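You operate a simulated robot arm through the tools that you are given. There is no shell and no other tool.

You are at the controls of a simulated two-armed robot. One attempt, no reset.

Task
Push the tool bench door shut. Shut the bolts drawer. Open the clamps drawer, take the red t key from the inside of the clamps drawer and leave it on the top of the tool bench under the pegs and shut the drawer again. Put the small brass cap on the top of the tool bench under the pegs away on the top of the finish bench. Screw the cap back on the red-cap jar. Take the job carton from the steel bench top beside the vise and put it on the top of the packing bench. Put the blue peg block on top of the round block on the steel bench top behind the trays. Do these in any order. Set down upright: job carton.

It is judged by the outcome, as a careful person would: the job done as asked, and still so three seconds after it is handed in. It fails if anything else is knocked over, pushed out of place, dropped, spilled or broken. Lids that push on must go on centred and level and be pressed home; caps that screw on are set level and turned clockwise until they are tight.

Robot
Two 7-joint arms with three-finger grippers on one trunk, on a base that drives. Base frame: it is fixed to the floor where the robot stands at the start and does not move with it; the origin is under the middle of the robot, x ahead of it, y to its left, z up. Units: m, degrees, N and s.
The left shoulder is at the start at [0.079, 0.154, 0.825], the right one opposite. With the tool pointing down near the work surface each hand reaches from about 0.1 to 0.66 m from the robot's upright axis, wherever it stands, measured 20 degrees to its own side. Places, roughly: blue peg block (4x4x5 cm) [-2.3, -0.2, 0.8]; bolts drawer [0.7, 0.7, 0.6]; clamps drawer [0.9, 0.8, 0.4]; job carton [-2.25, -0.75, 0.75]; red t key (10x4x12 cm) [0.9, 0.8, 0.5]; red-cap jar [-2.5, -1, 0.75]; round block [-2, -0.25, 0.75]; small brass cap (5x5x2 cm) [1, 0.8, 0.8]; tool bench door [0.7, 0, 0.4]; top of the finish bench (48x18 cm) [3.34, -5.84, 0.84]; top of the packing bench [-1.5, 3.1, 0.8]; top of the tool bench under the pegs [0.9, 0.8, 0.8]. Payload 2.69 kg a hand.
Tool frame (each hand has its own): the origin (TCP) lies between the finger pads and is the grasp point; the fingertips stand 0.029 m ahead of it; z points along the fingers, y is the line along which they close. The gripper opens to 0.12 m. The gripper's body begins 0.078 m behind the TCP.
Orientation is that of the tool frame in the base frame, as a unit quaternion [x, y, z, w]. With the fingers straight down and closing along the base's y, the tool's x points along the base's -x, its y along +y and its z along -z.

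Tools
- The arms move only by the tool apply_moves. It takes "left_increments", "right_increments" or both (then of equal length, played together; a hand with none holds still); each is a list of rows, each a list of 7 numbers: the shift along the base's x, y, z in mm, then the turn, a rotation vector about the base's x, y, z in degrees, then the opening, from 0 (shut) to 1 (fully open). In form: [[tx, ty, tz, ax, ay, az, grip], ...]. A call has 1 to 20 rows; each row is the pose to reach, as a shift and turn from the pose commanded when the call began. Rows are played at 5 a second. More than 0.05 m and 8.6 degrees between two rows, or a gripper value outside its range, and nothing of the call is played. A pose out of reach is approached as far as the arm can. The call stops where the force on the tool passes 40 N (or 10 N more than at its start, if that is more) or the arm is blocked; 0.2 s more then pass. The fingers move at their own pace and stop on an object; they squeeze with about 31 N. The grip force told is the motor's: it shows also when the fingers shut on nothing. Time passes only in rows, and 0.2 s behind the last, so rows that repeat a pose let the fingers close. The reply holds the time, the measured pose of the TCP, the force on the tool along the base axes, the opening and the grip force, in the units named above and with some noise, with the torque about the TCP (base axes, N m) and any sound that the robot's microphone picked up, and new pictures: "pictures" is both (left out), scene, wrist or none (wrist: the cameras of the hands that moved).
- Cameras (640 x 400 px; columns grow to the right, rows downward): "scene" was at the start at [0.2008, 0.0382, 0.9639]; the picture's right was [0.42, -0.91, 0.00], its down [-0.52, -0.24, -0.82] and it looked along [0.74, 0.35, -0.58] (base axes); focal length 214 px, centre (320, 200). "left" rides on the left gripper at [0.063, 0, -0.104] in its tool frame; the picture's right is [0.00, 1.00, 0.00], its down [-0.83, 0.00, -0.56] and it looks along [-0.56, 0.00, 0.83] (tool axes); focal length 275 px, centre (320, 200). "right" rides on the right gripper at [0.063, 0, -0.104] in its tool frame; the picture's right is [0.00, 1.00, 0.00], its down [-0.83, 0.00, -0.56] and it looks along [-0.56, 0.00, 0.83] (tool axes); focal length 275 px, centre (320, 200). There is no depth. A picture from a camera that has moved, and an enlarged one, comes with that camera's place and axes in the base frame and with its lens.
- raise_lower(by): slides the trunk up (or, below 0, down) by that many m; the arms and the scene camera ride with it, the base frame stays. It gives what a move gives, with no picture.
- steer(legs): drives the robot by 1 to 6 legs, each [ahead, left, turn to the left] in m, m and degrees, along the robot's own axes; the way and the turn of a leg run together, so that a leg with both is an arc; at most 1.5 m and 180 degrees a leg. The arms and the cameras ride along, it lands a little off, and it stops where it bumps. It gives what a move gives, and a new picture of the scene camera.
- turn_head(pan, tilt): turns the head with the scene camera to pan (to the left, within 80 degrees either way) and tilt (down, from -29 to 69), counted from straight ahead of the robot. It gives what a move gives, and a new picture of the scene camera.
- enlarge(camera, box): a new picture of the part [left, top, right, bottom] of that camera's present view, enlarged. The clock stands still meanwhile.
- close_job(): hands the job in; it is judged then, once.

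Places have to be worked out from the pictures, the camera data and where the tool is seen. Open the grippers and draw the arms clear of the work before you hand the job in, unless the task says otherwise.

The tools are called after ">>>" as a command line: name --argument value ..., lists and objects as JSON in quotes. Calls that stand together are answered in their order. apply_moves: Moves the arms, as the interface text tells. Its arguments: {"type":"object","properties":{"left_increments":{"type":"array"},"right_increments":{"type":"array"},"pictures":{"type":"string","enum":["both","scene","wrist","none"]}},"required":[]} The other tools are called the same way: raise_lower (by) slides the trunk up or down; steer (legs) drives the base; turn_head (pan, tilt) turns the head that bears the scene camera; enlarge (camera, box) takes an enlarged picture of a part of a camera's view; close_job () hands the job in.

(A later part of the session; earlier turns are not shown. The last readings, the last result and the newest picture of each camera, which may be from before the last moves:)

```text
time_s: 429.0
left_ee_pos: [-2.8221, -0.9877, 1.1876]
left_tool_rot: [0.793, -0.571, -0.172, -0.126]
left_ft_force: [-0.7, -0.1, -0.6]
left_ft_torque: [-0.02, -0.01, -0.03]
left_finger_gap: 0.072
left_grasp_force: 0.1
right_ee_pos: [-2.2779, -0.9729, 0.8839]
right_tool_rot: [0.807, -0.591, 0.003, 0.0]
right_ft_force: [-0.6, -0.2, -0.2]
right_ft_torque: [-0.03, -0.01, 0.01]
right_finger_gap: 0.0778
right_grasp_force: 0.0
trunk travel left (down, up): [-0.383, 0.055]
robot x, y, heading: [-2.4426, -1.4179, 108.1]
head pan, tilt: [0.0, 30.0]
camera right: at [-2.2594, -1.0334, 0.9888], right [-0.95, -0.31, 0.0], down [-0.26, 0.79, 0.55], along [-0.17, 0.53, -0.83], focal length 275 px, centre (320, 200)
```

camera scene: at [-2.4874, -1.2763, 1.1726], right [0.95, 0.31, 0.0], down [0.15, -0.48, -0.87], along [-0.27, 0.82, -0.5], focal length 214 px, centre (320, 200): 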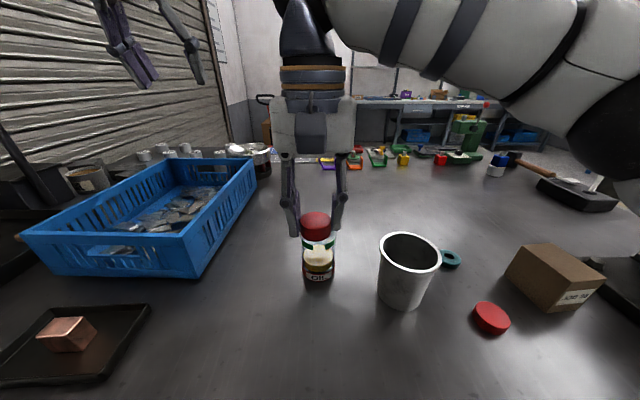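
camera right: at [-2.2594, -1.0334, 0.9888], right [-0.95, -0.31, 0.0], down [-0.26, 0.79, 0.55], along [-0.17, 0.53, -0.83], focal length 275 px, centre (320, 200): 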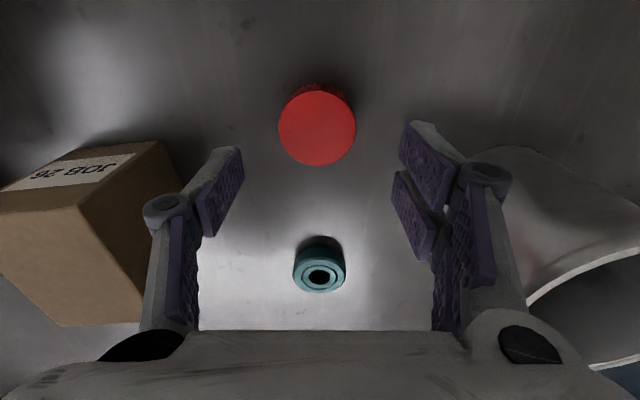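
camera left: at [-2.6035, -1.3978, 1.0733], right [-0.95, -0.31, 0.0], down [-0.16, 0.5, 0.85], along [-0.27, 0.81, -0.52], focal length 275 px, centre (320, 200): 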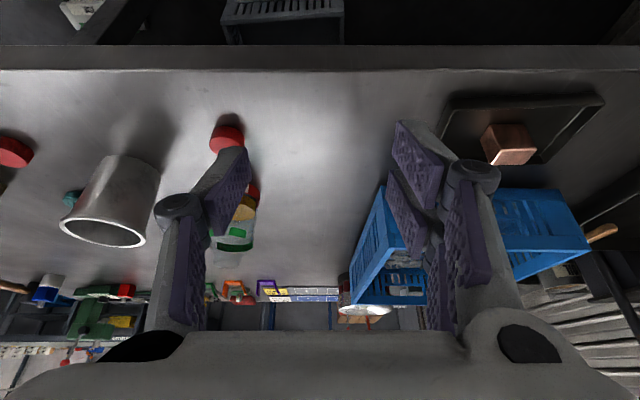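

>>> apply_moves --right_increments '[[4, -3, -20, 0, 0, 0, 0.65], [4, -3, -40, 0, 0, 0, 0.65], [4, -3, -52, 0, 0, 0, 0.65], [4, -3, -52, 0, 0, 0, 0.4], [4, -3, -52, 0, 0, 0, 0.2], [4, -3, -52, 0, 0, 0, 0], [4, -3, -52, 0, 0, 0, 0]]' --pictures "wrist"

```text
time_s: 430.6
left_ee_pos: [-2.8212, -0.9868, 1.188]
left_tool_rot: [0.793, -0.571, -0.172, -0.127]
left_ft_force: [-0.3, -0.2, 0.6]
left_ft_torque: [-0.02, 0.0, 0.02]
left_finger_gap: 0.0722
left_grasp_force: 0.0
right_ee_pos: [-2.2738, -0.976, 0.831]
right_tool_rot: [0.807, -0.591, 0.003, -0.001]
right_ft_force: [0.7, -0.5, -0.1]
right_ft_torque: [0.0, 0.0, 0.0]
right_finger_gap: 0.0474
right_grasp_force: 30.6
trunk travel left (down, up): [-0.383, 0.055]
robot x, y, heading: [-2.444, -1.4202, 108.0]
head pan, tilt: [0.0, 30.0]
camera right: at [-2.2566, -1.035, 0.9367], right [-0.95, -0.31, 0.0], down [-0.26, 0.79, 0.55], along [-0.17, 0.53, -0.83], focal length 275 px, centre (320, 200)
```

right: 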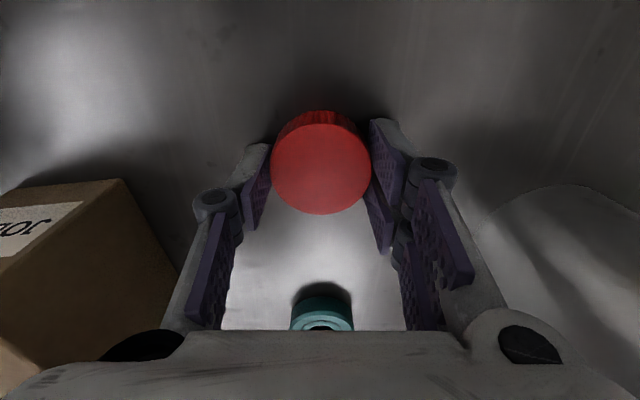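

Gripped (47 mm). I lift it to see whether it comes along and to judge its underside/height.

>>> apply_moves --right_increments '[[0, 0, 30, 0, 0, 0, 0], [0, 0, 70, 0, 0, 0, 0], [0, 0, 110, 0, 0, 0, 0], [0, -10, 150, 0, 0, 0, 0]]'

>>> enlarge --camera "scene" --box '[400, 130, 520, 230]'

```text
time_s: 431.6
left_ee_pos: [-2.8224, -0.9873, 1.188]
left_tool_rot: [0.792, -0.572, -0.172, -0.127]
left_ft_force: [-0.4, -0.7, -0.8]
left_ft_torque: [0.01, -0.02, -0.01]
left_finger_gap: 0.0721
left_grasp_force: 0.0
right_ee_pos: [-2.2761, -0.9824, 0.9833]
right_tool_rot: [0.807, -0.591, 0.003, 0.001]
right_ft_force: [-0.1, 0.0, 0.3]
right_ft_torque: [-0.01, 0.01, 0.0]
right_finger_gap: 0.0472
right_grasp_force: 31.0
trunk travel left (down, up): [-0.383, 0.055]
robot x, y, heading: [-2.4417, -1.4162, 108.2]
head pan, tilt: [0.0, 30.0]
camera scene: at [-2.4875, -1.2768, 1.1727], right [0.95, 0.31, 0.0], down [0.15, -0.48, -0.87], along [-0.27, 0.82, -0.5], focal length 214 px, centre (320, 200)
camera right: at [-2.2572, -1.0434, 1.0878], right [-0.95, -0.31, 0.0], down [-0.26, 0.79, 0.55], along [-0.17, 0.53, -0.83], focal length 275 px, centre (320, 200)
```

scene: 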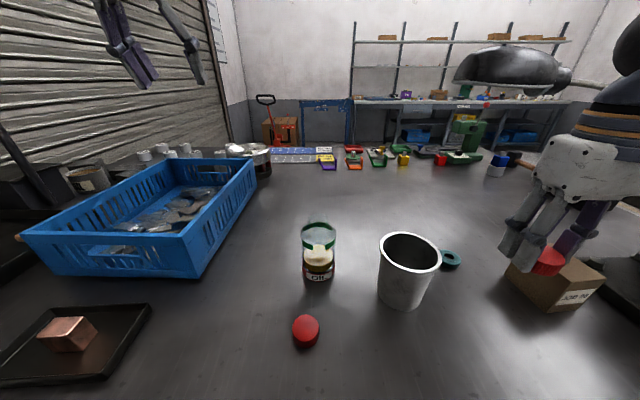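
right: 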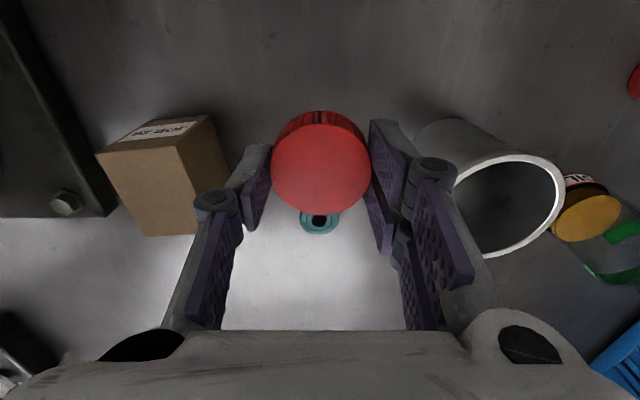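

```text
4.00 times, centred on (460, 180) of scene
camera zoom: at [-2.4875, -1.2768, 1.1727], right [0.95, 0.31, 0.0], down [0.15, -0.48, -0.87], along [-0.27, 0.82, -0.5], focal length 858 px, centre (-240, 280)
```

zoom: 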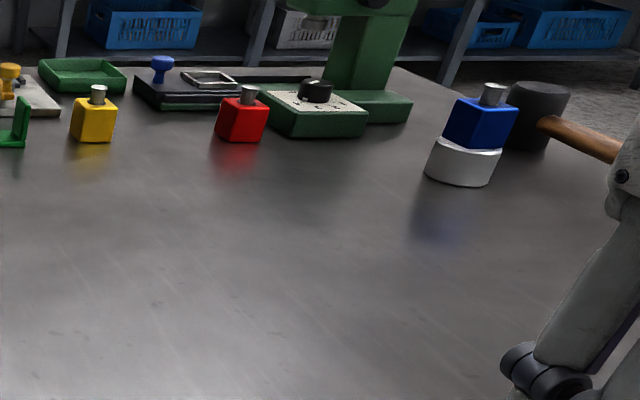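

It comes along. I carry it (around the can) to above the jar.

>>> apply_moves --right_increments '[[-20, -40, 20, 0, 0, 0, 0], [-45, -75, 30, 0, 0, 0, 0], [-90, -80, 30, 0, 0, 0, 0], [-135, -80, 30, 0, 0, 0, 0], [-180, -80, 30, 0, 0, 0, 0], [-225, -80, 30, 0, 0, 0, 0], [-270, -75, 30, 0, 0, 0, 0], [-310, -60, 30, 0, 0, 0, 0], [-322, -30, 30, 0, 0, 0, 0], [-322, 5, 30, 0, 0, 0, 0], [-322, 30, 30, 0, 0, 0, 0]]'

```text
time_s: 434.0
left_ee_pos: [-2.8214, -0.987, 1.1881]
left_tool_rot: [0.793, -0.571, -0.172, -0.126]
left_ft_force: [0.5, 0.2, -0.4]
left_ft_torque: [0.0, -0.02, 0.02]
left_finger_gap: 0.0721
left_grasp_force: 0.0
right_ee_pos: [-2.5961, -0.9525, 1.0109]
right_tool_rot: [0.808, -0.589, 0.004, 0.0]
right_ft_force: [-0.1, -0.8, 0.0]
right_ft_torque: [-0.01, 0.0, 0.01]
right_finger_gap: 0.0474
right_grasp_force: 30.8
trunk travel left (down, up): [-0.383, 0.055]
robot x, y, heading: [-2.4464, -1.4193, 107.8]
head pan, tilt: [0.0, 30.0]
camera scene: at [-2.4875, -1.2762, 1.1725], right [0.95, 0.31, 0.0], down [0.15, -0.48, -0.87], along [-0.27, 0.82, -0.5], focal length 214 px, centre (320, 200)
camera right: at [-2.5784, -1.0139, 1.1164], right [-0.95, -0.31, 0.0], down [-0.26, 0.79, 0.55], along [-0.17, 0.53, -0.83], focal length 275 px, centre (320, 200)
```

scene: 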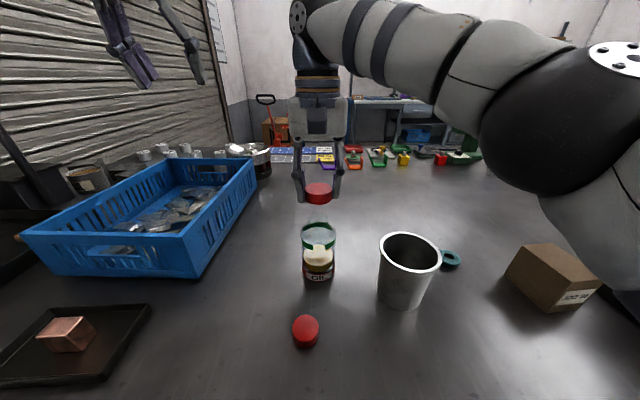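
right: 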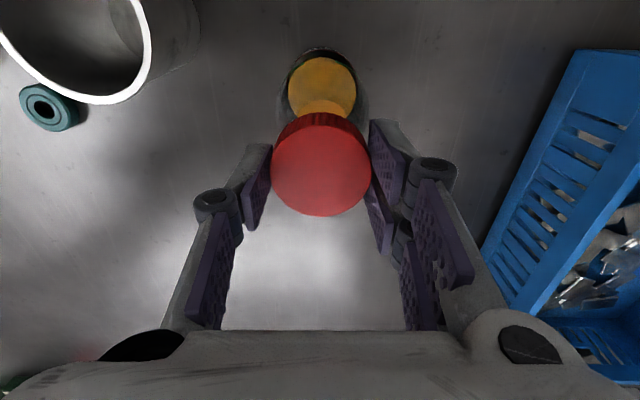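

Laterally aligned. To measure the fore-aft alignment precisely I turn the hand 88° counter-clockwise here (which also gains turning range).

>>> apply_moves --right_increments '[[0, 0, -2, 0, 0, 8, 0], [0, 0, -4, 0, 0, 16, 0], [0, 0, -6, 0, 0, 24, 0], [0, 0, -8, 0, 0, 32, 0], [0, 0, -10, 0, 0, 40, 0], [0, 0, -10, 0, 0, 48, 0], [0, 0, -10, 0, 0, 56, 0], [0, 0, -10, 0, 0, 64, 0], [0, 0, -10, 0, 0, 72, 0], [0, 0, -10, 0, 0, 80, 0], [0, 0, -10, 0, 0, 88, 0]]'

>>> enlarge --camera "right" --box '[240, 30, 400, 230]'

>>> enlarge --camera "scene" --box '[295, 180, 345, 260]'

```text
time_s: 436.4
left_ee_pos: [-2.8204, -0.9878, 1.1874]
left_tool_rot: [0.793, -0.57, -0.172, -0.126]
left_ft_force: [0.1, -0.2, -0.2]
left_ft_torque: [0.01, 0.0, 0.01]
left_finger_gap: 0.0719
left_grasp_force: 0.0
right_ee_pos: [-2.5533, -1.1023, 0.9665]
right_tool_rot: [0.991, 0.132, 0.001, -0.004]
right_ft_force: [0.6, 0.7, 0.4]
right_ft_torque: [0.0, 0.02, -0.04]
right_finger_gap: 0.0474
right_grasp_force: 31.5
right hand out of reach, approached as far as the arm can: row 6, 7, 8, 9, 10, 11
trunk travel left (down, up): [-0.383, 0.055]
robot x, y, heading: [-2.4413, -1.4201, 107.9]
head pan, tilt: [0.0, 30.0]
camera scene: at [-2.4868, -1.2764, 1.1726], right [0.95, 0.31, 0.0], down [0.15, -0.48, -0.87], along [-0.27, 0.82, -0.5], focal length 214 px, centre (320, 200)
camera right: at [-2.4933, -1.0878, 1.0723], right [0.27, -0.96, -0.01], down [-0.8, -0.23, 0.55], along [-0.53, -0.14, -0.83], focal length 275 px, centre (320, 200)
```

scene: 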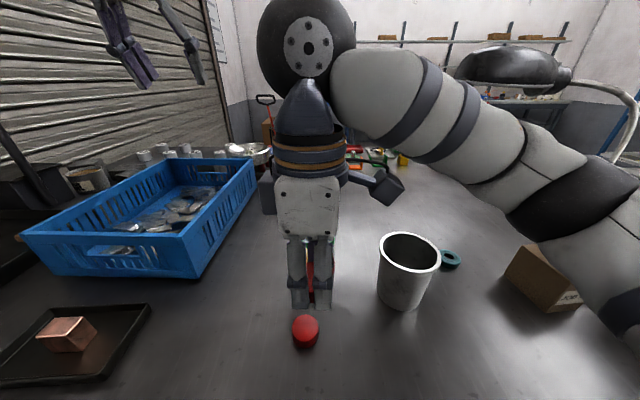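
right: 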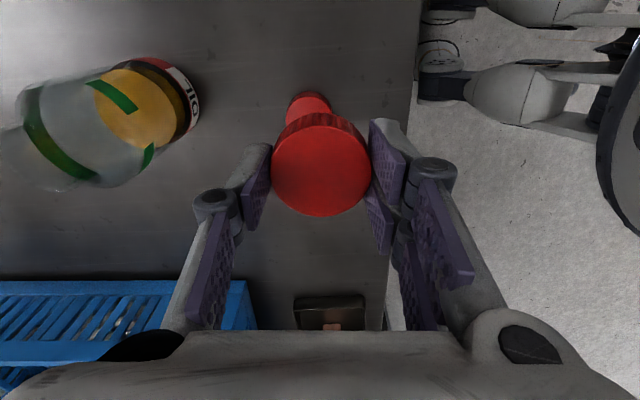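

```text
2.00 times, centred on (320, 130) of right
camera zoom: at [-2.4933, -1.0878, 1.0723], right [0.27, -0.96, -0.01], down [-0.8, -0.23, 0.55], along [-0.53, -0.14, -0.83], focal length 551 px, centre (320, 340)
```

zoom: 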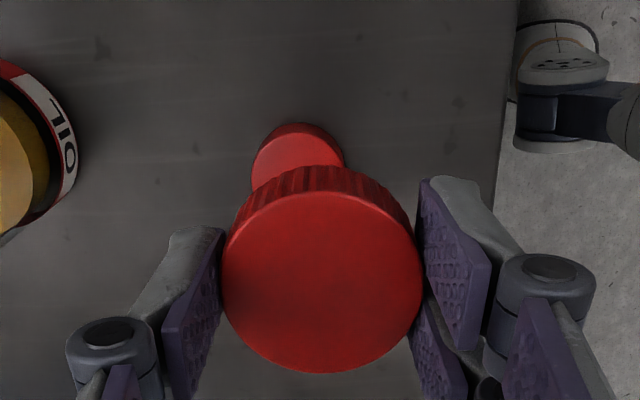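

```text
5.00 times, centred on (320, 220) of scene
camera zoom: at [-2.4868, -1.2764, 1.1726], right [0.95, 0.31, 0.0], down [0.15, -0.48, -0.87], along [-0.27, 0.82, -0.5], focal length 1072 px, centre (320, 100)
```

zoom: 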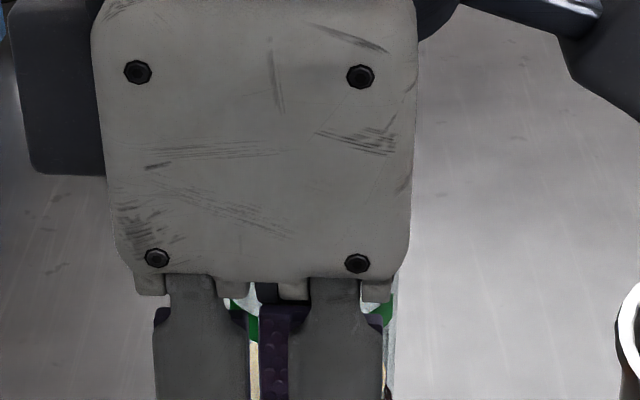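

Counter-clockwise is beyond the wrist's range and the hand drifted back (jar untouched). I command a withdrawn, higher position while turning back clockwise.

>>> apply_moves --right_increments '[[10, -45, 10, 0, 0, -4, 0], [20, -90, 20, 0, 0, -8, 0], [30, -130, 30, 0, 0, -16, 0], [40, -150, 40, 0, 0, -24, 0], [40, -150, 40, 0, 0, -32, 0], [40, -150, 40, 0, 0, -40, 0], [40, -150, 40, 0, 0, -48, 0], [40, -150, 40, 0, 0, -56, 0], [40, -150, 40, 0, 0, -64, 0], [40, -150, 40, 0, 0, -72, 0], [40, -150, 40, 0, 0, -80, 0], [40, -150, 40, 0, 0, -88, 0]]'

```text
time_s: 439.0
left_ee_pos: [-2.8219, -0.9887, 1.1867]
left_tool_rot: [0.793, -0.571, -0.172, -0.125]
left_ft_force: [0.1, 0.2, 0.3]
left_ft_torque: [-0.03, -0.02, 0.01]
left_finger_gap: 0.0718
left_grasp_force: 0.0
right_ee_pos: [-2.5223, -1.2502, 1.0167]
right_tool_rot: [0.788, -0.615, 0.01, 0.021]
right_ft_force: [-0.7, 0.3, 0.4]
right_ft_torque: [0.01, -0.03, -0.02]
right_finger_gap: 0.0474
right_grasp_force: 30.9
trunk travel left (down, up): [-0.383, 0.055]
robot x, y, heading: [-2.4433, -1.4196, 108.0]
head pan, tilt: [0.0, 30.0]
camera scene: at [-2.4921, -1.2749, 1.1925], right [0.94, 0.35, 0.0], down [0.11, -0.28, -0.95], along [-0.33, 0.89, -0.3], focal length 214 px, centre (320, 200)
camera right: at [-2.5073, -1.307, 1.1242], right [-0.97, -0.25, 0.02], down [-0.2, 0.83, 0.52], along [-0.15, 0.5, -0.85], focal length 275 px, centre (320, 200)
```

scene: 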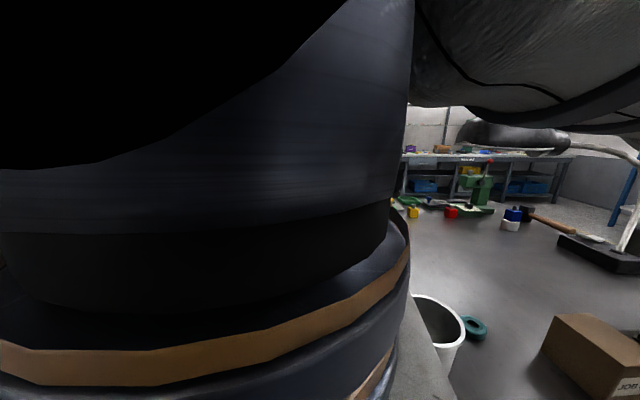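
right: 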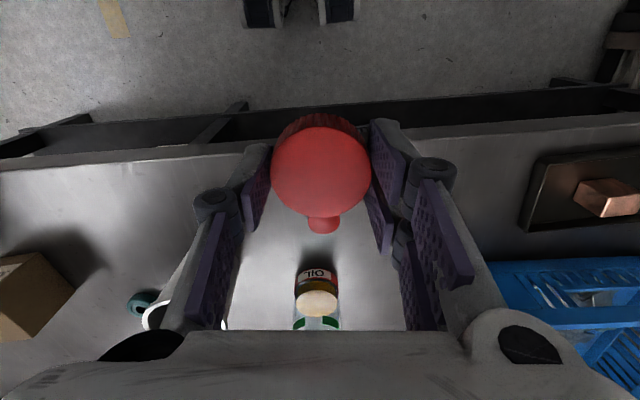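

Clear again, everything intact. I go forward to above the jar in the nominal hand orientation.

>>> apply_moves --right_increments '[[-10, 40, -5, 0, 0, 0, 0], [-20, 80, -15, 0, 0, 0, 0], [-30, 115, -25, 0, 0, 0, 0], [-40, 150, -35, 0, 0, 0, 0], [-40, 150, -40, 0, 0, 0, 0]]'

>>> enlarge --camera "scene" --box '[295, 180, 345, 260]'

>>> enlarge --camera "right" --box '[240, 30, 400, 230]'

```text
time_s: 440.2
left_ee_pos: [-2.8212, -0.9878, 1.1866]
left_tool_rot: [0.793, -0.571, -0.172, -0.125]
left_ft_force: [0.0, 0.4, 0.1]
left_ft_torque: [0.0, -0.02, -0.01]
left_finger_gap: 0.072
left_grasp_force: 0.0
right_ee_pos: [-2.5542, -1.1096, 0.9714]
right_tool_rot: [0.807, -0.591, 0.004, -0.001]
right_ft_force: [-1.2, 0.3, -0.4]
right_ft_torque: [0.0, -0.01, -0.02]
right_finger_gap: 0.0475
right_grasp_force: 30.4
trunk travel left (down, up): [-0.383, 0.055]
robot x, y, heading: [-2.4443, -1.4191, 107.9]
head pan, tilt: [0.0, 30.0]
camera scene: at [-2.4872, -1.2766, 1.1727], right [0.95, 0.31, 0.0], down [0.15, -0.48, -0.87], along [-0.27, 0.82, -0.5], focal length 214 px, centre (320, 200)
camera right: at [-2.5361, -1.1706, 1.0773], right [-0.95, -0.31, 0.0], down [-0.26, 0.79, 0.55], along [-0.17, 0.53, -0.83], focal length 275 px, centre (320, 200)
```

scene: 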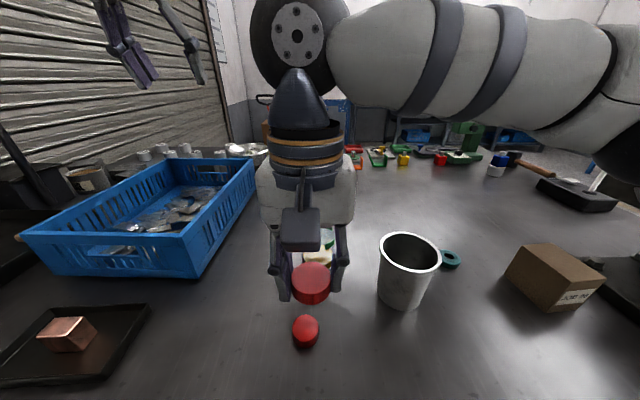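
right: 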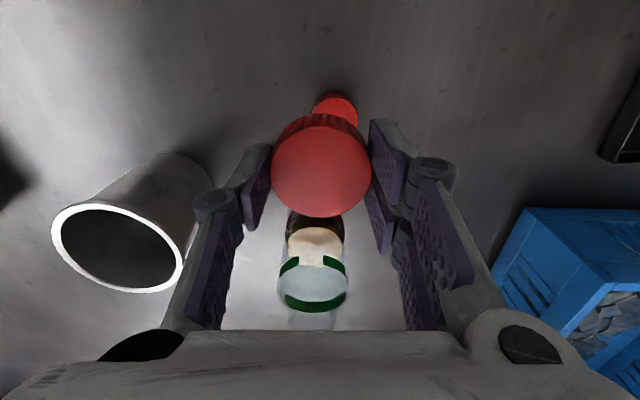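

```text
5.00 times, centred on (320, 220) of scene
camera zoom: at [-2.4872, -1.2766, 1.1727], right [0.95, 0.31, 0.0], down [0.15, -0.48, -0.87], along [-0.27, 0.82, -0.5], focal length 1072 px, centre (320, 100)
```

zoom: 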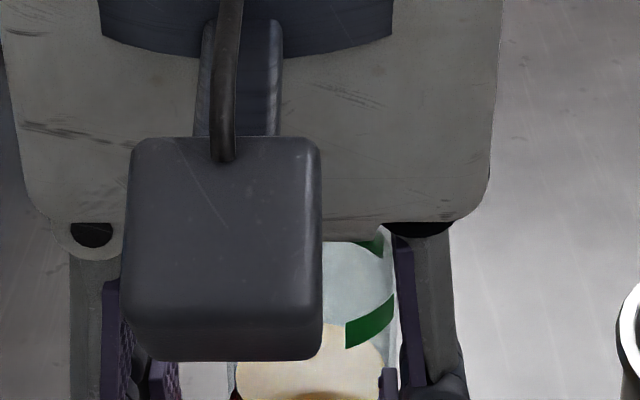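

```text
2.00 times, centred on (320, 130) of right
camera zoom: at [-2.5361, -1.1706, 1.0773], right [-0.95, -0.31, 0.0], down [-0.26, 0.79, 0.55], along [-0.17, 0.53, -0.83], focal length 551 px, centre (320, 340)
```

zoom: 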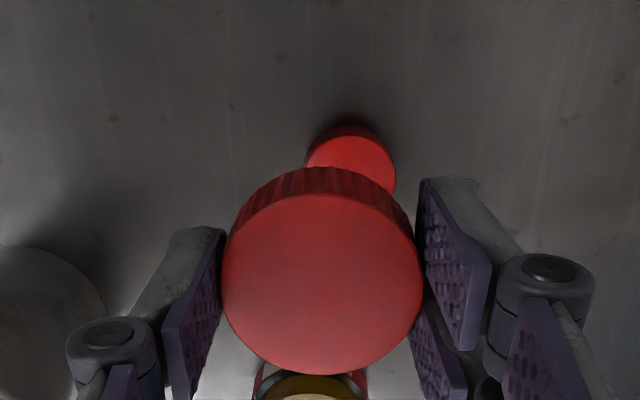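

I raise 4 cm first, then go forward over the jar.

>>> apply_moves --right_increments '[[0, 0, 25, 0, 0, 0, 0], [0, 0, 42, 0, 0, 0, 0], [-12, 40, 42, 0, 0, 0, 0], [-24, 80, 42, 0, 0, 0, 0], [-36, 120, 42, 0, 0, 0, 0], [-43, 157, 42, 0, 0, 0, 0], [-43, 157, 38, 0, 0, 0, 0]]' --pictures "wrist"

>>> enlarge --camera "scene" --box '[295, 180, 345, 260]'

>>> enlarge --camera "right" --box '[240, 30, 400, 230]'

```text
time_s: 441.8
left_ee_pos: [-2.821, -0.988, 1.1871]
left_tool_rot: [0.793, -0.571, -0.172, -0.126]
left_ft_force: [0.4, 0.8, -0.2]
left_ft_torque: [0.0, 0.0, 0.0]
left_finger_gap: 0.0721
left_grasp_force: 0.1
right_ee_pos: [-2.5962, -0.9523, 1.0102]
right_tool_rot: [0.807, -0.591, 0.003, 0.0]
right_ft_force: [0.9, -0.8, 0.1]
right_ft_torque: [-0.01, 0.0, 0.02]
right_finger_gap: 0.0474
right_grasp_force: 31.2
trunk travel left (down, up): [-0.383, 0.055]
robot x, y, heading: [-2.4435, -1.4216, 108.0]
head pan, tilt: [0.0, 30.0]
camera right: at [-2.5782, -1.0123, 1.1156], right [-0.95, -0.31, 0.0], down [-0.26, 0.79, 0.55], along [-0.17, 0.53, -0.83], focal length 275 px, centre (320, 200)
```

right: 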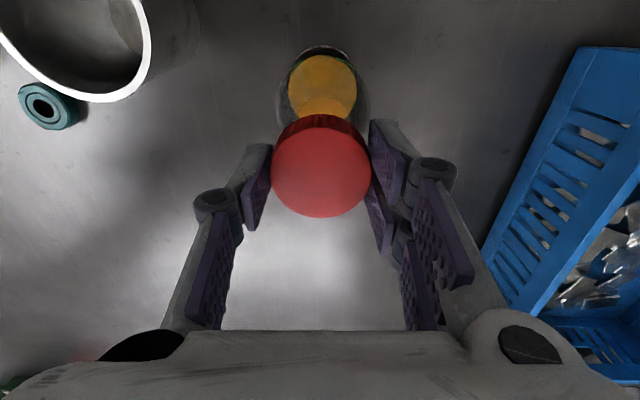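

```text
5.00 times, centred on (320, 220) of scene
camera zoom: at [-2.487, -1.2763, 1.1726], right [0.95, 0.31, 0.0], down [0.15, -0.48, -0.87], along [-0.27, 0.82, -0.5], focal length 1072 px, centre (320, 100)
```

zoom: 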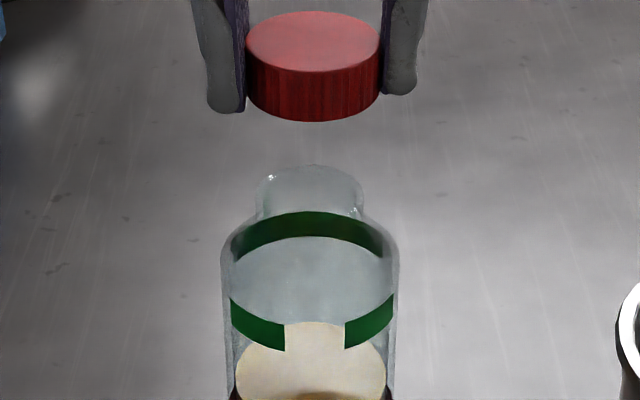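

```text
2.00 times, centred on (320, 130) of right
camera zoom: at [-2.5782, -1.0123, 1.1156], right [-0.95, -0.31, 0.0], down [-0.26, 0.79, 0.55], along [-0.17, 0.53, -0.83], focal length 551 px, centre (320, 340)
```

zoom: 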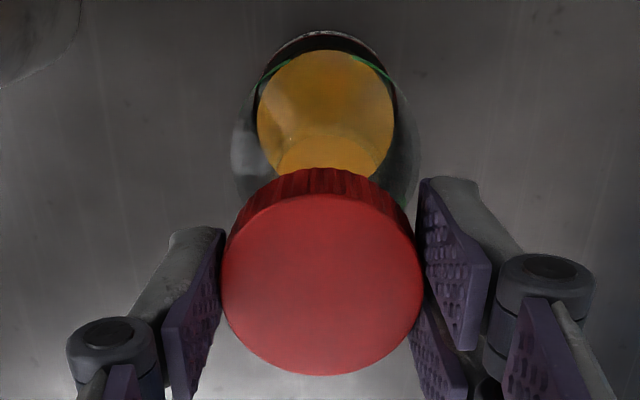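

The ribbed cap looks right for this neck. To measure the fore-aft offset, I turn the hand 88° clockwise (within its range) above the jar.

>>> apply_moves --right_increments '[[0, 0, 0, 0, 0, -8, 0], [0, 0, 0, 0, 0, -16, 0], [0, 0, 0, 0, 0, -24, 0], [0, 0, 0, 0, 0, -32, 0], [0, 0, 0, 0, 0, -40, 0], [0, 0, 0, 0, 0, -48, 0], [0, 0, 0, 0, 0, -56, 0], [0, 0, 0, 0, 0, -64, 0], [0, 0, 0, 0, 0, -72, 0], [0, 0, 0, 0, 0, -80, 0], [0, 0, 0, 0, 0, -88, 0]]' --pictures "wrist"

>>> enlarge --camera "right" --box '[240, 30, 400, 230]'

>>> enlarge --camera "scene" --box '[295, 170, 345, 250]'

```text
time_s: 444.2
left_ee_pos: [-2.8221, -0.9875, 1.1869]
left_tool_rot: [0.793, -0.571, -0.172, -0.126]
left_ft_force: [0.2, 0.4, 0.3]
left_ft_torque: [-0.03, 0.0, 0.02]
left_finger_gap: 0.0723
left_grasp_force: 0.0
right_ee_pos: [-2.5963, -0.9546, 1.0084]
right_tool_rot: [-0.168, 0.986, -0.002, -0.002]
right_ft_force: [0.2, -0.1, -0.2]
right_ft_torque: [0.0, 0.0, 0.01]
right_finger_gap: 0.0476
right_grasp_force: 30.7
trunk travel left (down, up): [-0.383, 0.055]
robot x, y, heading: [-2.4434, -1.4195, 107.9]
head pan, tilt: [0.0, 30.0]
camera right: at [-2.6568, -0.9744, 1.1138], right [-0.34, 0.94, 0.0], down [0.79, 0.28, 0.55], along [0.52, 0.18, -0.83], focal length 275 px, centre (320, 200)
```

right: 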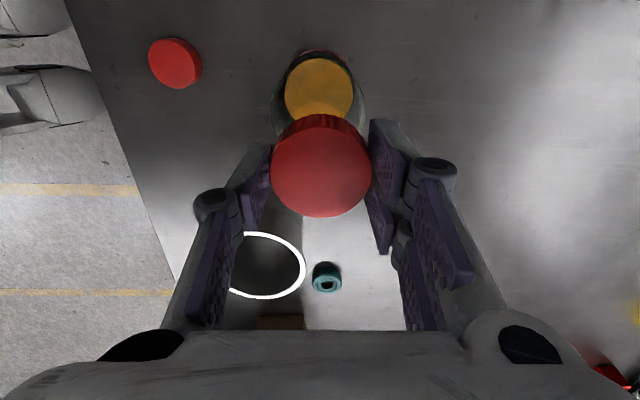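

```text
2.00 times, centred on (320, 130) of right
camera zoom: at [-2.6568, -0.9744, 1.1138], right [-0.34, 0.94, 0.0], down [0.79, 0.28, 0.55], along [0.52, 0.18, -0.83], focal length 551 px, centre (320, 340)
```

zoom: 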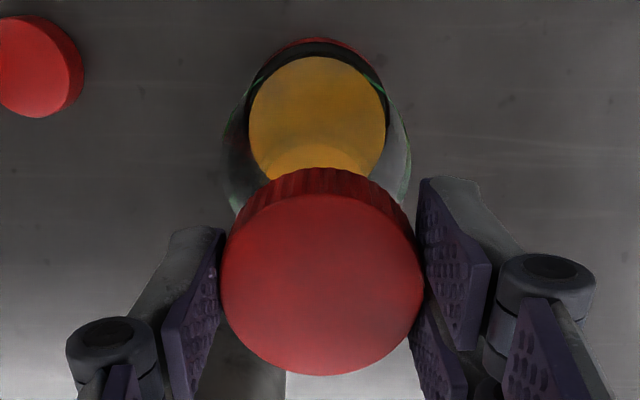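

```text
5.00 times, centred on (320, 210) of scene
camera zoom: at [-2.4874, -1.2764, 1.1726], right [0.95, 0.31, 0.0], down [0.15, -0.48, -0.87], along [-0.27, 0.82, -0.5], focal length 1072 px, centre (320, 150)
```

zoom: 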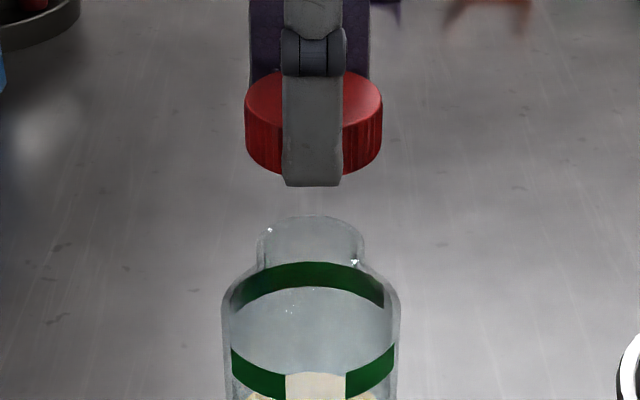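

Jar axis computed at (−2.597,−0.956), the cap is centred in the fingers. I correct by (−0.7,−2.2) mm and lower step by step.

>>> apply_moves --right_increments '[[-0.7, -2.2, -10, 0, 0, 0, 0], [-0.7, -2.2, -20, 0, 0, 0, 0], [-0.7, -2.2, -30, 0, 0, 0, 0], [-0.7, -2.2, -34, 0, 0, 0, 0]]' --pictures "none"

>>> apply_moves --right_increments '[[0, 0, -1.5, 0, 0, 0, 0], [0, 0, -3, 0, 0, 0, 0]]' --pictures "none"

>>> apply_moves --right_increments '[[0, 0, -1.5, 0, 0, 0, 0], [0, 0, -3, 0, 0, 0, 0]]' --pictures "wrist"

>>> enlarge --camera "scene" --box '[295, 170, 345, 250]'

```text
time_s: 445.2
left_ee_pos: [-2.8213, -0.9881, 1.187]
left_tool_rot: [0.793, -0.571, -0.172, -0.126]
left_ft_force: [0.8, -0.6, -0.6]
left_ft_torque: [0.01, -0.02, 0.01]
left_finger_gap: 0.0721
left_grasp_force: 0.0
right_ee_pos: [-2.5973, -0.9546, 0.9739]
right_tool_rot: [-0.17, 0.985, -0.002, -0.002]
right_ft_force: [0.1, 0.1, -0.5]
right_ft_torque: [-0.02, -0.01, -0.02]
right_finger_gap: 0.0477
right_grasp_force: 31.2
trunk travel left (down, up): [-0.383, 0.055]
robot x, y, heading: [-2.4422, -1.4201, 108.0]
head pan, tilt: [0.0, 30.0]
```

```text
time_s: 445.8
left_ee_pos: [-2.822, -0.9868, 1.1853]
left_tool_rot: [0.793, -0.571, -0.172, -0.126]
left_ft_force: [-0.6, 0.3, -0.1]
left_ft_torque: [-0.03, 0.0, -0.01]
left_finger_gap: 0.0719
left_grasp_force: 0.1
right_ee_pos: [-2.5978, -0.9535, 0.9705]
right_tool_rot: [-0.17, 0.985, -0.002, -0.003]
right_ft_force: [-0.2, -0.2, 0.5]
right_ft_torque: [-0.02, 0.01, -0.02]
right_finger_gap: 0.0474
right_grasp_force: 30.9
trunk travel left (down, up): [-0.383, 0.055]
robot x, y, heading: [-2.4393, -1.4192, 108.1]
head pan, tilt: [0.0, 30.0]
```

```text
time_s: 446.4
left_ee_pos: [-2.8224, -0.9869, 1.1873]
left_tool_rot: [0.793, -0.571, -0.172, -0.126]
left_ft_force: [0.0, 0.2, 0.4]
left_ft_torque: [-0.03, 0.01, -0.01]
left_finger_gap: 0.0721
left_grasp_force: 0.0
right_ee_pos: [-2.5968, -0.9546, 0.969]
right_tool_rot: [-0.171, 0.985, -0.002, -0.003]
right_ft_force: [0.3, -0.3, -0.8]
right_ft_torque: [0.01, -0.03, -0.02]
right_finger_gap: 0.0473
right_grasp_force: 31.5
trunk travel left (down, up): [-0.383, 0.055]
robot x, y, heading: [-2.4399, -1.4194, 108.0]
head pan, tilt: [0.0, 30.0]
camera right: at [-2.6569, -0.9763, 1.0738], right [-0.34, 0.94, 0.0], down [0.78, 0.29, 0.55], along [0.52, 0.18, -0.83], focal length 275 px, centre (320, 200)
```

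right: 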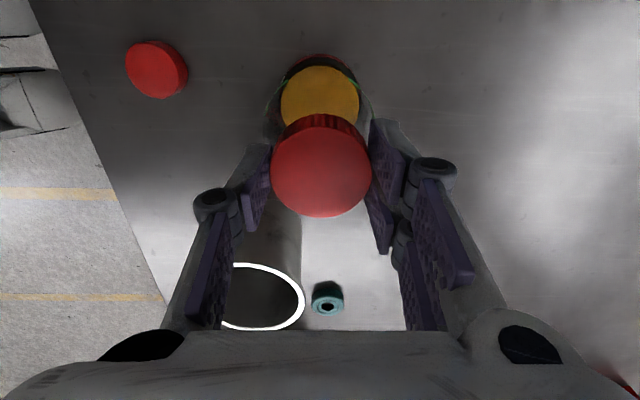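

```text
5.00 times, centred on (320, 210) of scene
camera zoom: at [-2.4874, -1.2763, 1.1726], right [0.95, 0.31, 0.0], down [0.15, -0.48, -0.87], along [-0.27, 0.82, -0.5], focal length 1072 px, centre (320, 150)
```

zoom: 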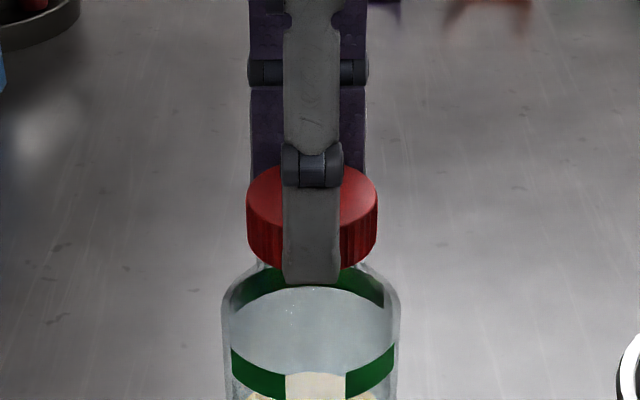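

No contact yet at 0.969; I continue down.

>>> apply_moves --right_increments '[[0, 0, -1.5, 0, 0, 0, 0], [0, 0, -3, 0, 0, 0, 0]]' --pictures "none"

>>> apply_moves --right_increments '[[0, 0, -1.5, 0, 0, 0, 0], [0, 0, -3, 0, 0, 0, 0]]' --pictures "none"

>>> apply_moves --right_increments '[[0, 0, -1.5, 0, 0, 0, 0], [0, 0, -3, 0, 0, 0, 0]]' --pictures "none"

```text
time_s: 447.0
left_ee_pos: [-2.8222, -0.988, 1.1874]
left_tool_rot: [0.792, -0.572, -0.172, -0.125]
left_ft_force: [0.1, 0.1, 0.2]
left_ft_torque: [-0.01, 0.0, -0.02]
left_finger_gap: 0.0721
left_grasp_force: 0.2
right_ee_pos: [-2.5976, -0.955, 0.9651]
right_tool_rot: [-0.17, 0.985, -0.002, -0.003]
right_ft_force: [0.6, -0.3, 0.2]
right_ft_torque: [0.01, -0.02, 0.02]
right_finger_gap: 0.0476
right_grasp_force: 31.6
trunk travel left (down, up): [-0.383, 0.055]
robot x, y, heading: [-2.4434, -1.4205, 108.0]
head pan, tilt: [0.0, 30.0]
```

```text
time_s: 447.6
left_ee_pos: [-2.8224, -0.9877, 1.1876]
left_tool_rot: [0.792, -0.571, -0.172, -0.126]
left_ft_force: [0.3, -0.6, 0.5]
left_ft_torque: [-0.04, -0.01, 0.01]
left_finger_gap: 0.072
left_grasp_force: 0.0
right_ee_pos: [-2.597, -0.9558, 0.9636]
right_tool_rot: [-0.17, 0.985, -0.002, -0.002]
right_ft_force: [0.2, -0.3, -0.3]
right_ft_torque: [-0.02, -0.01, 0.03]
right_finger_gap: 0.0474
right_grasp_force: 31.2
trunk travel left (down, up): [-0.383, 0.055]
robot x, y, heading: [-2.4402, -1.4185, 108.2]
head pan, tilt: [0.0, 30.0]
```

```text
time_s: 448.2
left_ee_pos: [-2.8228, -0.9875, 1.1875]
left_tool_rot: [0.793, -0.571, -0.171, -0.126]
left_ft_force: [-0.3, 0.8, 0.4]
left_ft_torque: [0.03, 0.01, 0.01]
left_finger_gap: 0.0723
left_grasp_force: 0.0
right_ee_pos: [-2.5977, -0.9559, 0.9606]
right_tool_rot: [-0.17, 0.985, -0.003, -0.002]
right_ft_force: [-0.5, -0.6, 0.4]
right_ft_torque: [0.01, 0.03, 0.0]
right_finger_gap: 0.0475
right_grasp_force: 31.0
trunk travel left (down, up): [-0.383, 0.055]
robot x, y, heading: [-2.4447, -1.4194, 108.2]
head pan, tilt: [0.0, 30.0]
```

It slides freely over the neck now — the ribbed cap is the right one. I continue down to the thread.

>>> apply_moves --right_increments '[[0, 0, -1.5, 0, 0, 0, 0], [0, 0, -3, 0, 0, 0, 0]]' --pictures "none"

>>> apply_moves --right_increments '[[0, 0, -1.5, 0, 0, 0, 0], [0, 0, -3, 0, 0, 0, 0]]' --pictures "none"

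>>> enlarge --camera "scene" --box '[295, 170, 345, 250]'

```text
time_s: 448.8
left_ee_pos: [-2.8218, -0.986, 1.1875]
left_tool_rot: [0.793, -0.571, -0.172, -0.125]
left_ft_force: [0.9, 0.1, 0.8]
left_ft_torque: [0.0, -0.04, 0.02]
left_finger_gap: 0.0721
left_grasp_force: 0.1
right_ee_pos: [-2.5972, -0.955, 0.9569]
right_tool_rot: [-0.17, 0.985, -0.001, -0.002]
right_ft_force: [-0.5, -0.4, -0.2]
right_ft_torque: [0.03, -0.02, 0.06]
right_finger_gap: 0.0477
right_grasp_force: 30.6
trunk travel left (down, up): [-0.383, 0.055]
robot x, y, heading: [-2.4387, -1.4194, 107.9]
head pan, tilt: [0.0, 30.0]
```

```text
time_s: 449.4
left_ee_pos: [-2.8217, -0.9877, 1.1875]
left_tool_rot: [0.793, -0.571, -0.172, -0.125]
left_ft_force: [-0.2, 0.4, 0.4]
left_ft_torque: [-0.01, -0.03, 0.01]
left_finger_gap: 0.072
left_grasp_force: 0.0
right_ee_pos: [-2.5994, -0.9543, 0.9558]
right_tool_rot: [-0.171, 0.985, -0.003, -0.002]
right_ft_force: [0.5, 0.3, 0.3]
right_ft_torque: [-0.01, 0.02, -0.01]
right_finger_gap: 0.0474
right_grasp_force: 30.1
trunk travel left (down, up): [-0.383, 0.055]
robot x, y, heading: [-2.441, -1.4181, 107.8]
head pan, tilt: [0.0, 30.0]
```

```text
5.00 times, centred on (320, 210) of scene
camera zoom: at [-2.4874, -1.2763, 1.1726], right [0.95, 0.31, 0.0], down [0.15, -0.48, -0.87], along [-0.27, 0.82, -0.5], focal length 1072 px, centre (320, 150)
```

zoom: 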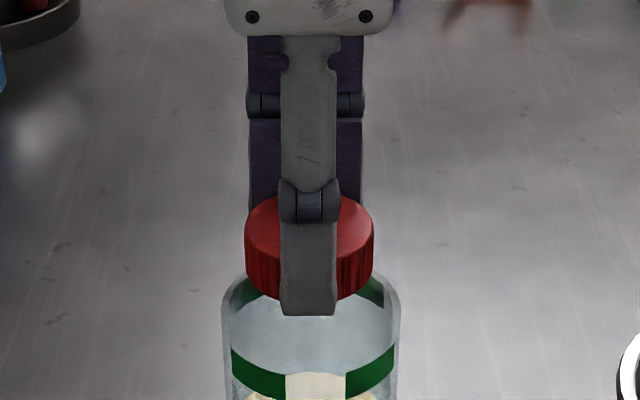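

>>> apply_moves --right_increments '[[0, 0, -1, 0, 0, 0, 0], [0, 0, -2.5, 0, 0, 0, 0]]' --pictures "none"

>>> apply_moves --right_increments '[[0, 0, -1, 0, 0, 0, 0], [0, 0, -2.5, 0, 0, 0, 0]]' --pictures "none"

```text
time_s: 450.0
left_ee_pos: [-2.8218, -0.9874, 1.1865]
left_tool_rot: [0.793, -0.571, -0.171, -0.126]
left_ft_force: [-0.1, -0.7, 0.2]
left_ft_torque: [-0.01, -0.02, 0.01]
left_finger_gap: 0.0717
left_grasp_force: 0.1
right_ee_pos: [-2.5989, -0.9555, 0.9522]
right_tool_rot: [-0.17, 0.985, -0.004, -0.002]
right_ft_force: [0.8, -0.7, -0.8]
right_ft_torque: [-0.05, -0.02, 0.01]
right_finger_gap: 0.0472
right_grasp_force: 31.3
trunk travel left (down, up): [-0.383, 0.055]
robot x, y, heading: [-2.4408, -1.4237, 108.1]
head pan, tilt: [0.0, 30.0]
```

```text
time_s: 450.6
left_ee_pos: [-2.8213, -0.9878, 1.188]
left_tool_rot: [0.792, -0.571, -0.173, -0.126]
left_ft_force: [-0.5, 0.1, 0.0]
left_ft_torque: [0.04, 0.04, 0.01]
left_finger_gap: 0.0721
left_grasp_force: 0.0
right_ee_pos: [-2.5985, -0.9556, 0.9513]
right_tool_rot: [-0.17, 0.985, -0.001, -0.003]
right_ft_force: [-2.2, 2.5, 11.2]
right_ft_torque: [-0.05, 0.12, -0.03]
right_finger_gap: 0.0474
right_grasp_force: 31.5
trunk travel left (down, up): [-0.383, 0.055]
robot x, y, heading: [-2.4394, -1.4211, 107.9]
head pan, tilt: [0.0, 30.0]
```

Contact at 0.951, 13 mm below the rim level: on the thread. I turn clockwise 80°.

>>> apply_moves --right_increments '[[0, 0, 0, 0, 0, -8, 0], [0, 0, 0, 0, 0, -16, 0], [0, 0, 0, 0, 0, -24, 0], [0, 0, 0, 0, 0, -32, 0], [0, 0, 0, 0, 0, -40, 0], [0, 0, 0, 0, 0, -48, 0], [0, 0, 0, 0, 0, -56, 0], [0, 0, 0, 0, 0, -64, 0], [0, 0, 0, 0, 0, -72, 0], [0, 0, 0, 0, 0, -80, 0]]' --pictures "none"

>>> enlarge --camera "scene" --box '[285, 180, 355, 290]'

```text
time_s: 452.8
left_ee_pos: [-2.8218, -0.9887, 1.1879]
left_tool_rot: [0.793, -0.571, -0.172, -0.126]
left_ft_force: [0.6, -0.7, -0.7]
left_ft_torque: [0.04, -0.01, -0.04]
left_finger_gap: 0.0719
left_grasp_force: 0.2
right_ee_pos: [-2.5965, -0.9541, 0.9497]
right_tool_rot: [0.505, 0.863, 0.0, -0.003]
right_ft_force: [0.1, 4.0, 22.0]
right_ft_torque: [0.07, 0.04, -0.02]
right_finger_gap: 0.0477
right_grasp_force: 31.5
trunk travel left (down, up): [-0.383, 0.055]
robot x, y, heading: [-2.4445, -1.4193, 108.1]
head pan, tilt: [0.0, 30.0]
```

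```text
3.64 times, centred on (320, 235) of scene
camera zoom: at [-2.4868, -1.277, 1.1727], right [0.95, 0.31, 0.0], down [0.15, -0.47, -0.87], along [-0.27, 0.82, -0.5], focal length 780 px, centre (320, 73)
```

zoom: 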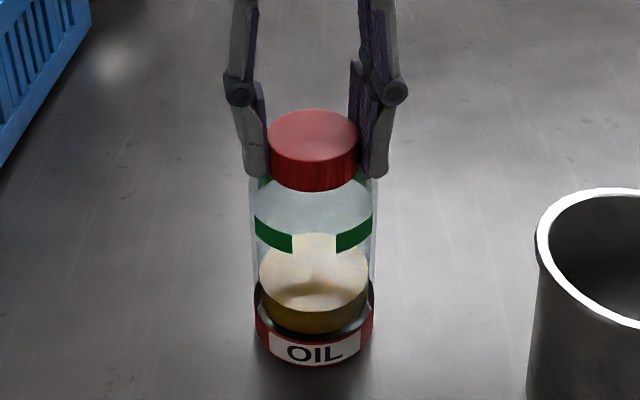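

The cap turns (the jar crept only ~5°). I continue.

>>> apply_moves --right_increments '[[0, 0, 0, 0, 0, -8, 0], [0, 0, 0, 0, 0, -16, 0], [0, 0, 0, 0, 0, -24, 0], [0, 0, 0, 0, 0, -32, 0], [0, 0, 0, 0, 0, -40, 0], [0, 0, 0, 0, 0, -48, 0], [0, 0, 0, 0, 0, -56, 0], [0, 0, 0, 0, 0, -64, 0], [0, 0, 0, 0, 0, -72, 0], [0, 0, 0, 0, 0, -80, 0]]' --pictures "none"

>>> enlarge --camera "scene" --box '[285, 180, 355, 290]'

>>> enlarge --camera "right" --box '[240, 30, 400, 230]'

```text
time_s: 455.0
left_ee_pos: [-2.8213, -0.9883, 1.1872]
left_tool_rot: [0.793, -0.571, -0.172, -0.126]
left_ft_force: [-0.9, -0.6, -0.4]
left_ft_torque: [-0.02, 0.0, 0.01]
left_finger_gap: 0.0721
left_grasp_force: 0.1
right_ee_pos: [-2.596, -0.9555, 0.9483]
right_tool_rot: [0.942, 0.336, 0.002, -0.002]
right_ft_force: [3.7, 0.6, 8.8]
right_ft_torque: [0.03, -0.05, -0.01]
right_finger_gap: 0.0475
right_grasp_force: 31.0
trunk travel left (down, up): [-0.383, 0.055]
robot x, y, heading: [-2.4394, -1.421, 107.9]
head pan, tilt: [0.0, 30.0]
```

```text
3.64 times, centred on (320, 235) of scene
camera zoom: at [-2.4869, -1.2769, 1.1727], right [0.95, 0.31, 0.0], down [0.15, -0.47, -0.87], along [-0.27, 0.82, -0.5], focal length 780 px, centre (320, 73)
```

zoom: 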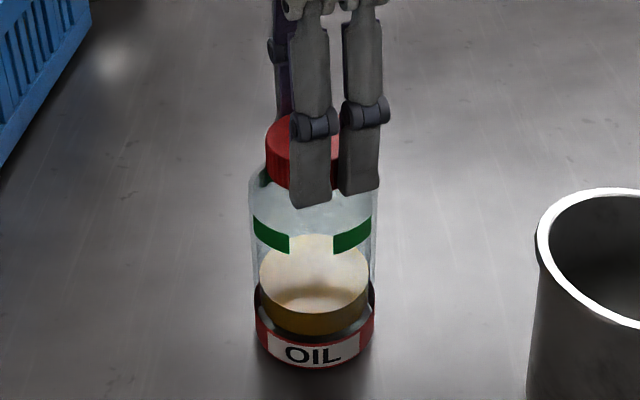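

```text
2.00 times, centred on (320, 130) of right
camera zoom: at [-2.5494, -0.916, 1.0541], right [0.64, -0.77, 0.0], down [-0.64, -0.53, 0.55], along [-0.43, -0.35, -0.83], focal length 551 px, centre (320, 340)
```

zoom: 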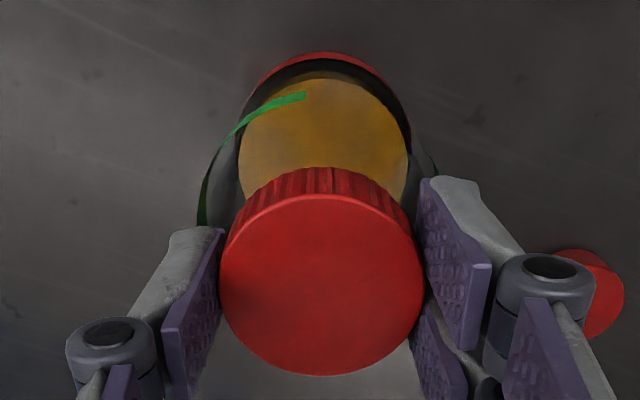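

It threads down (z 0.951→0.948 over 160°). I turn the remaining range (48°), following it down.

>>> apply_moves --right_increments '[[0, 0, -0.2, 0, 0, -8, 0], [0, 0, -0.4, 0, 0, -16, 0], [0, 0, -0.6, 0, 0, -24, 0], [0, 0, -0.8, 0, 0, -32, 0], [0, 0, -1, 0, 0, -40, 0]]' --pictures "none"

```text
time_s: 456.2
left_ee_pos: [-2.8224, -0.9876, 1.1882]
left_tool_rot: [0.793, -0.57, -0.172, -0.127]
left_ft_force: [0.0, -1.0, 0.9]
left_ft_torque: [-0.01, 0.01, 0.0]
left_finger_gap: 0.0725
left_grasp_force: 0.1
right_ee_pos: [-2.5992, -0.9548, 0.9475]
right_tool_rot: [1.0, -0.004, 0.002, -0.003]
right_ft_force: [-1.4, -5.6, 10.2]
right_ft_torque: [-0.35, 0.44, 0.1]
right_finger_gap: 0.0475
right_grasp_force: 31.1
trunk travel left (down, up): [-0.383, 0.055]
robot x, y, heading: [-2.4436, -1.4167, 108.1]
head pan, tilt: [0.0, 30.0]
```

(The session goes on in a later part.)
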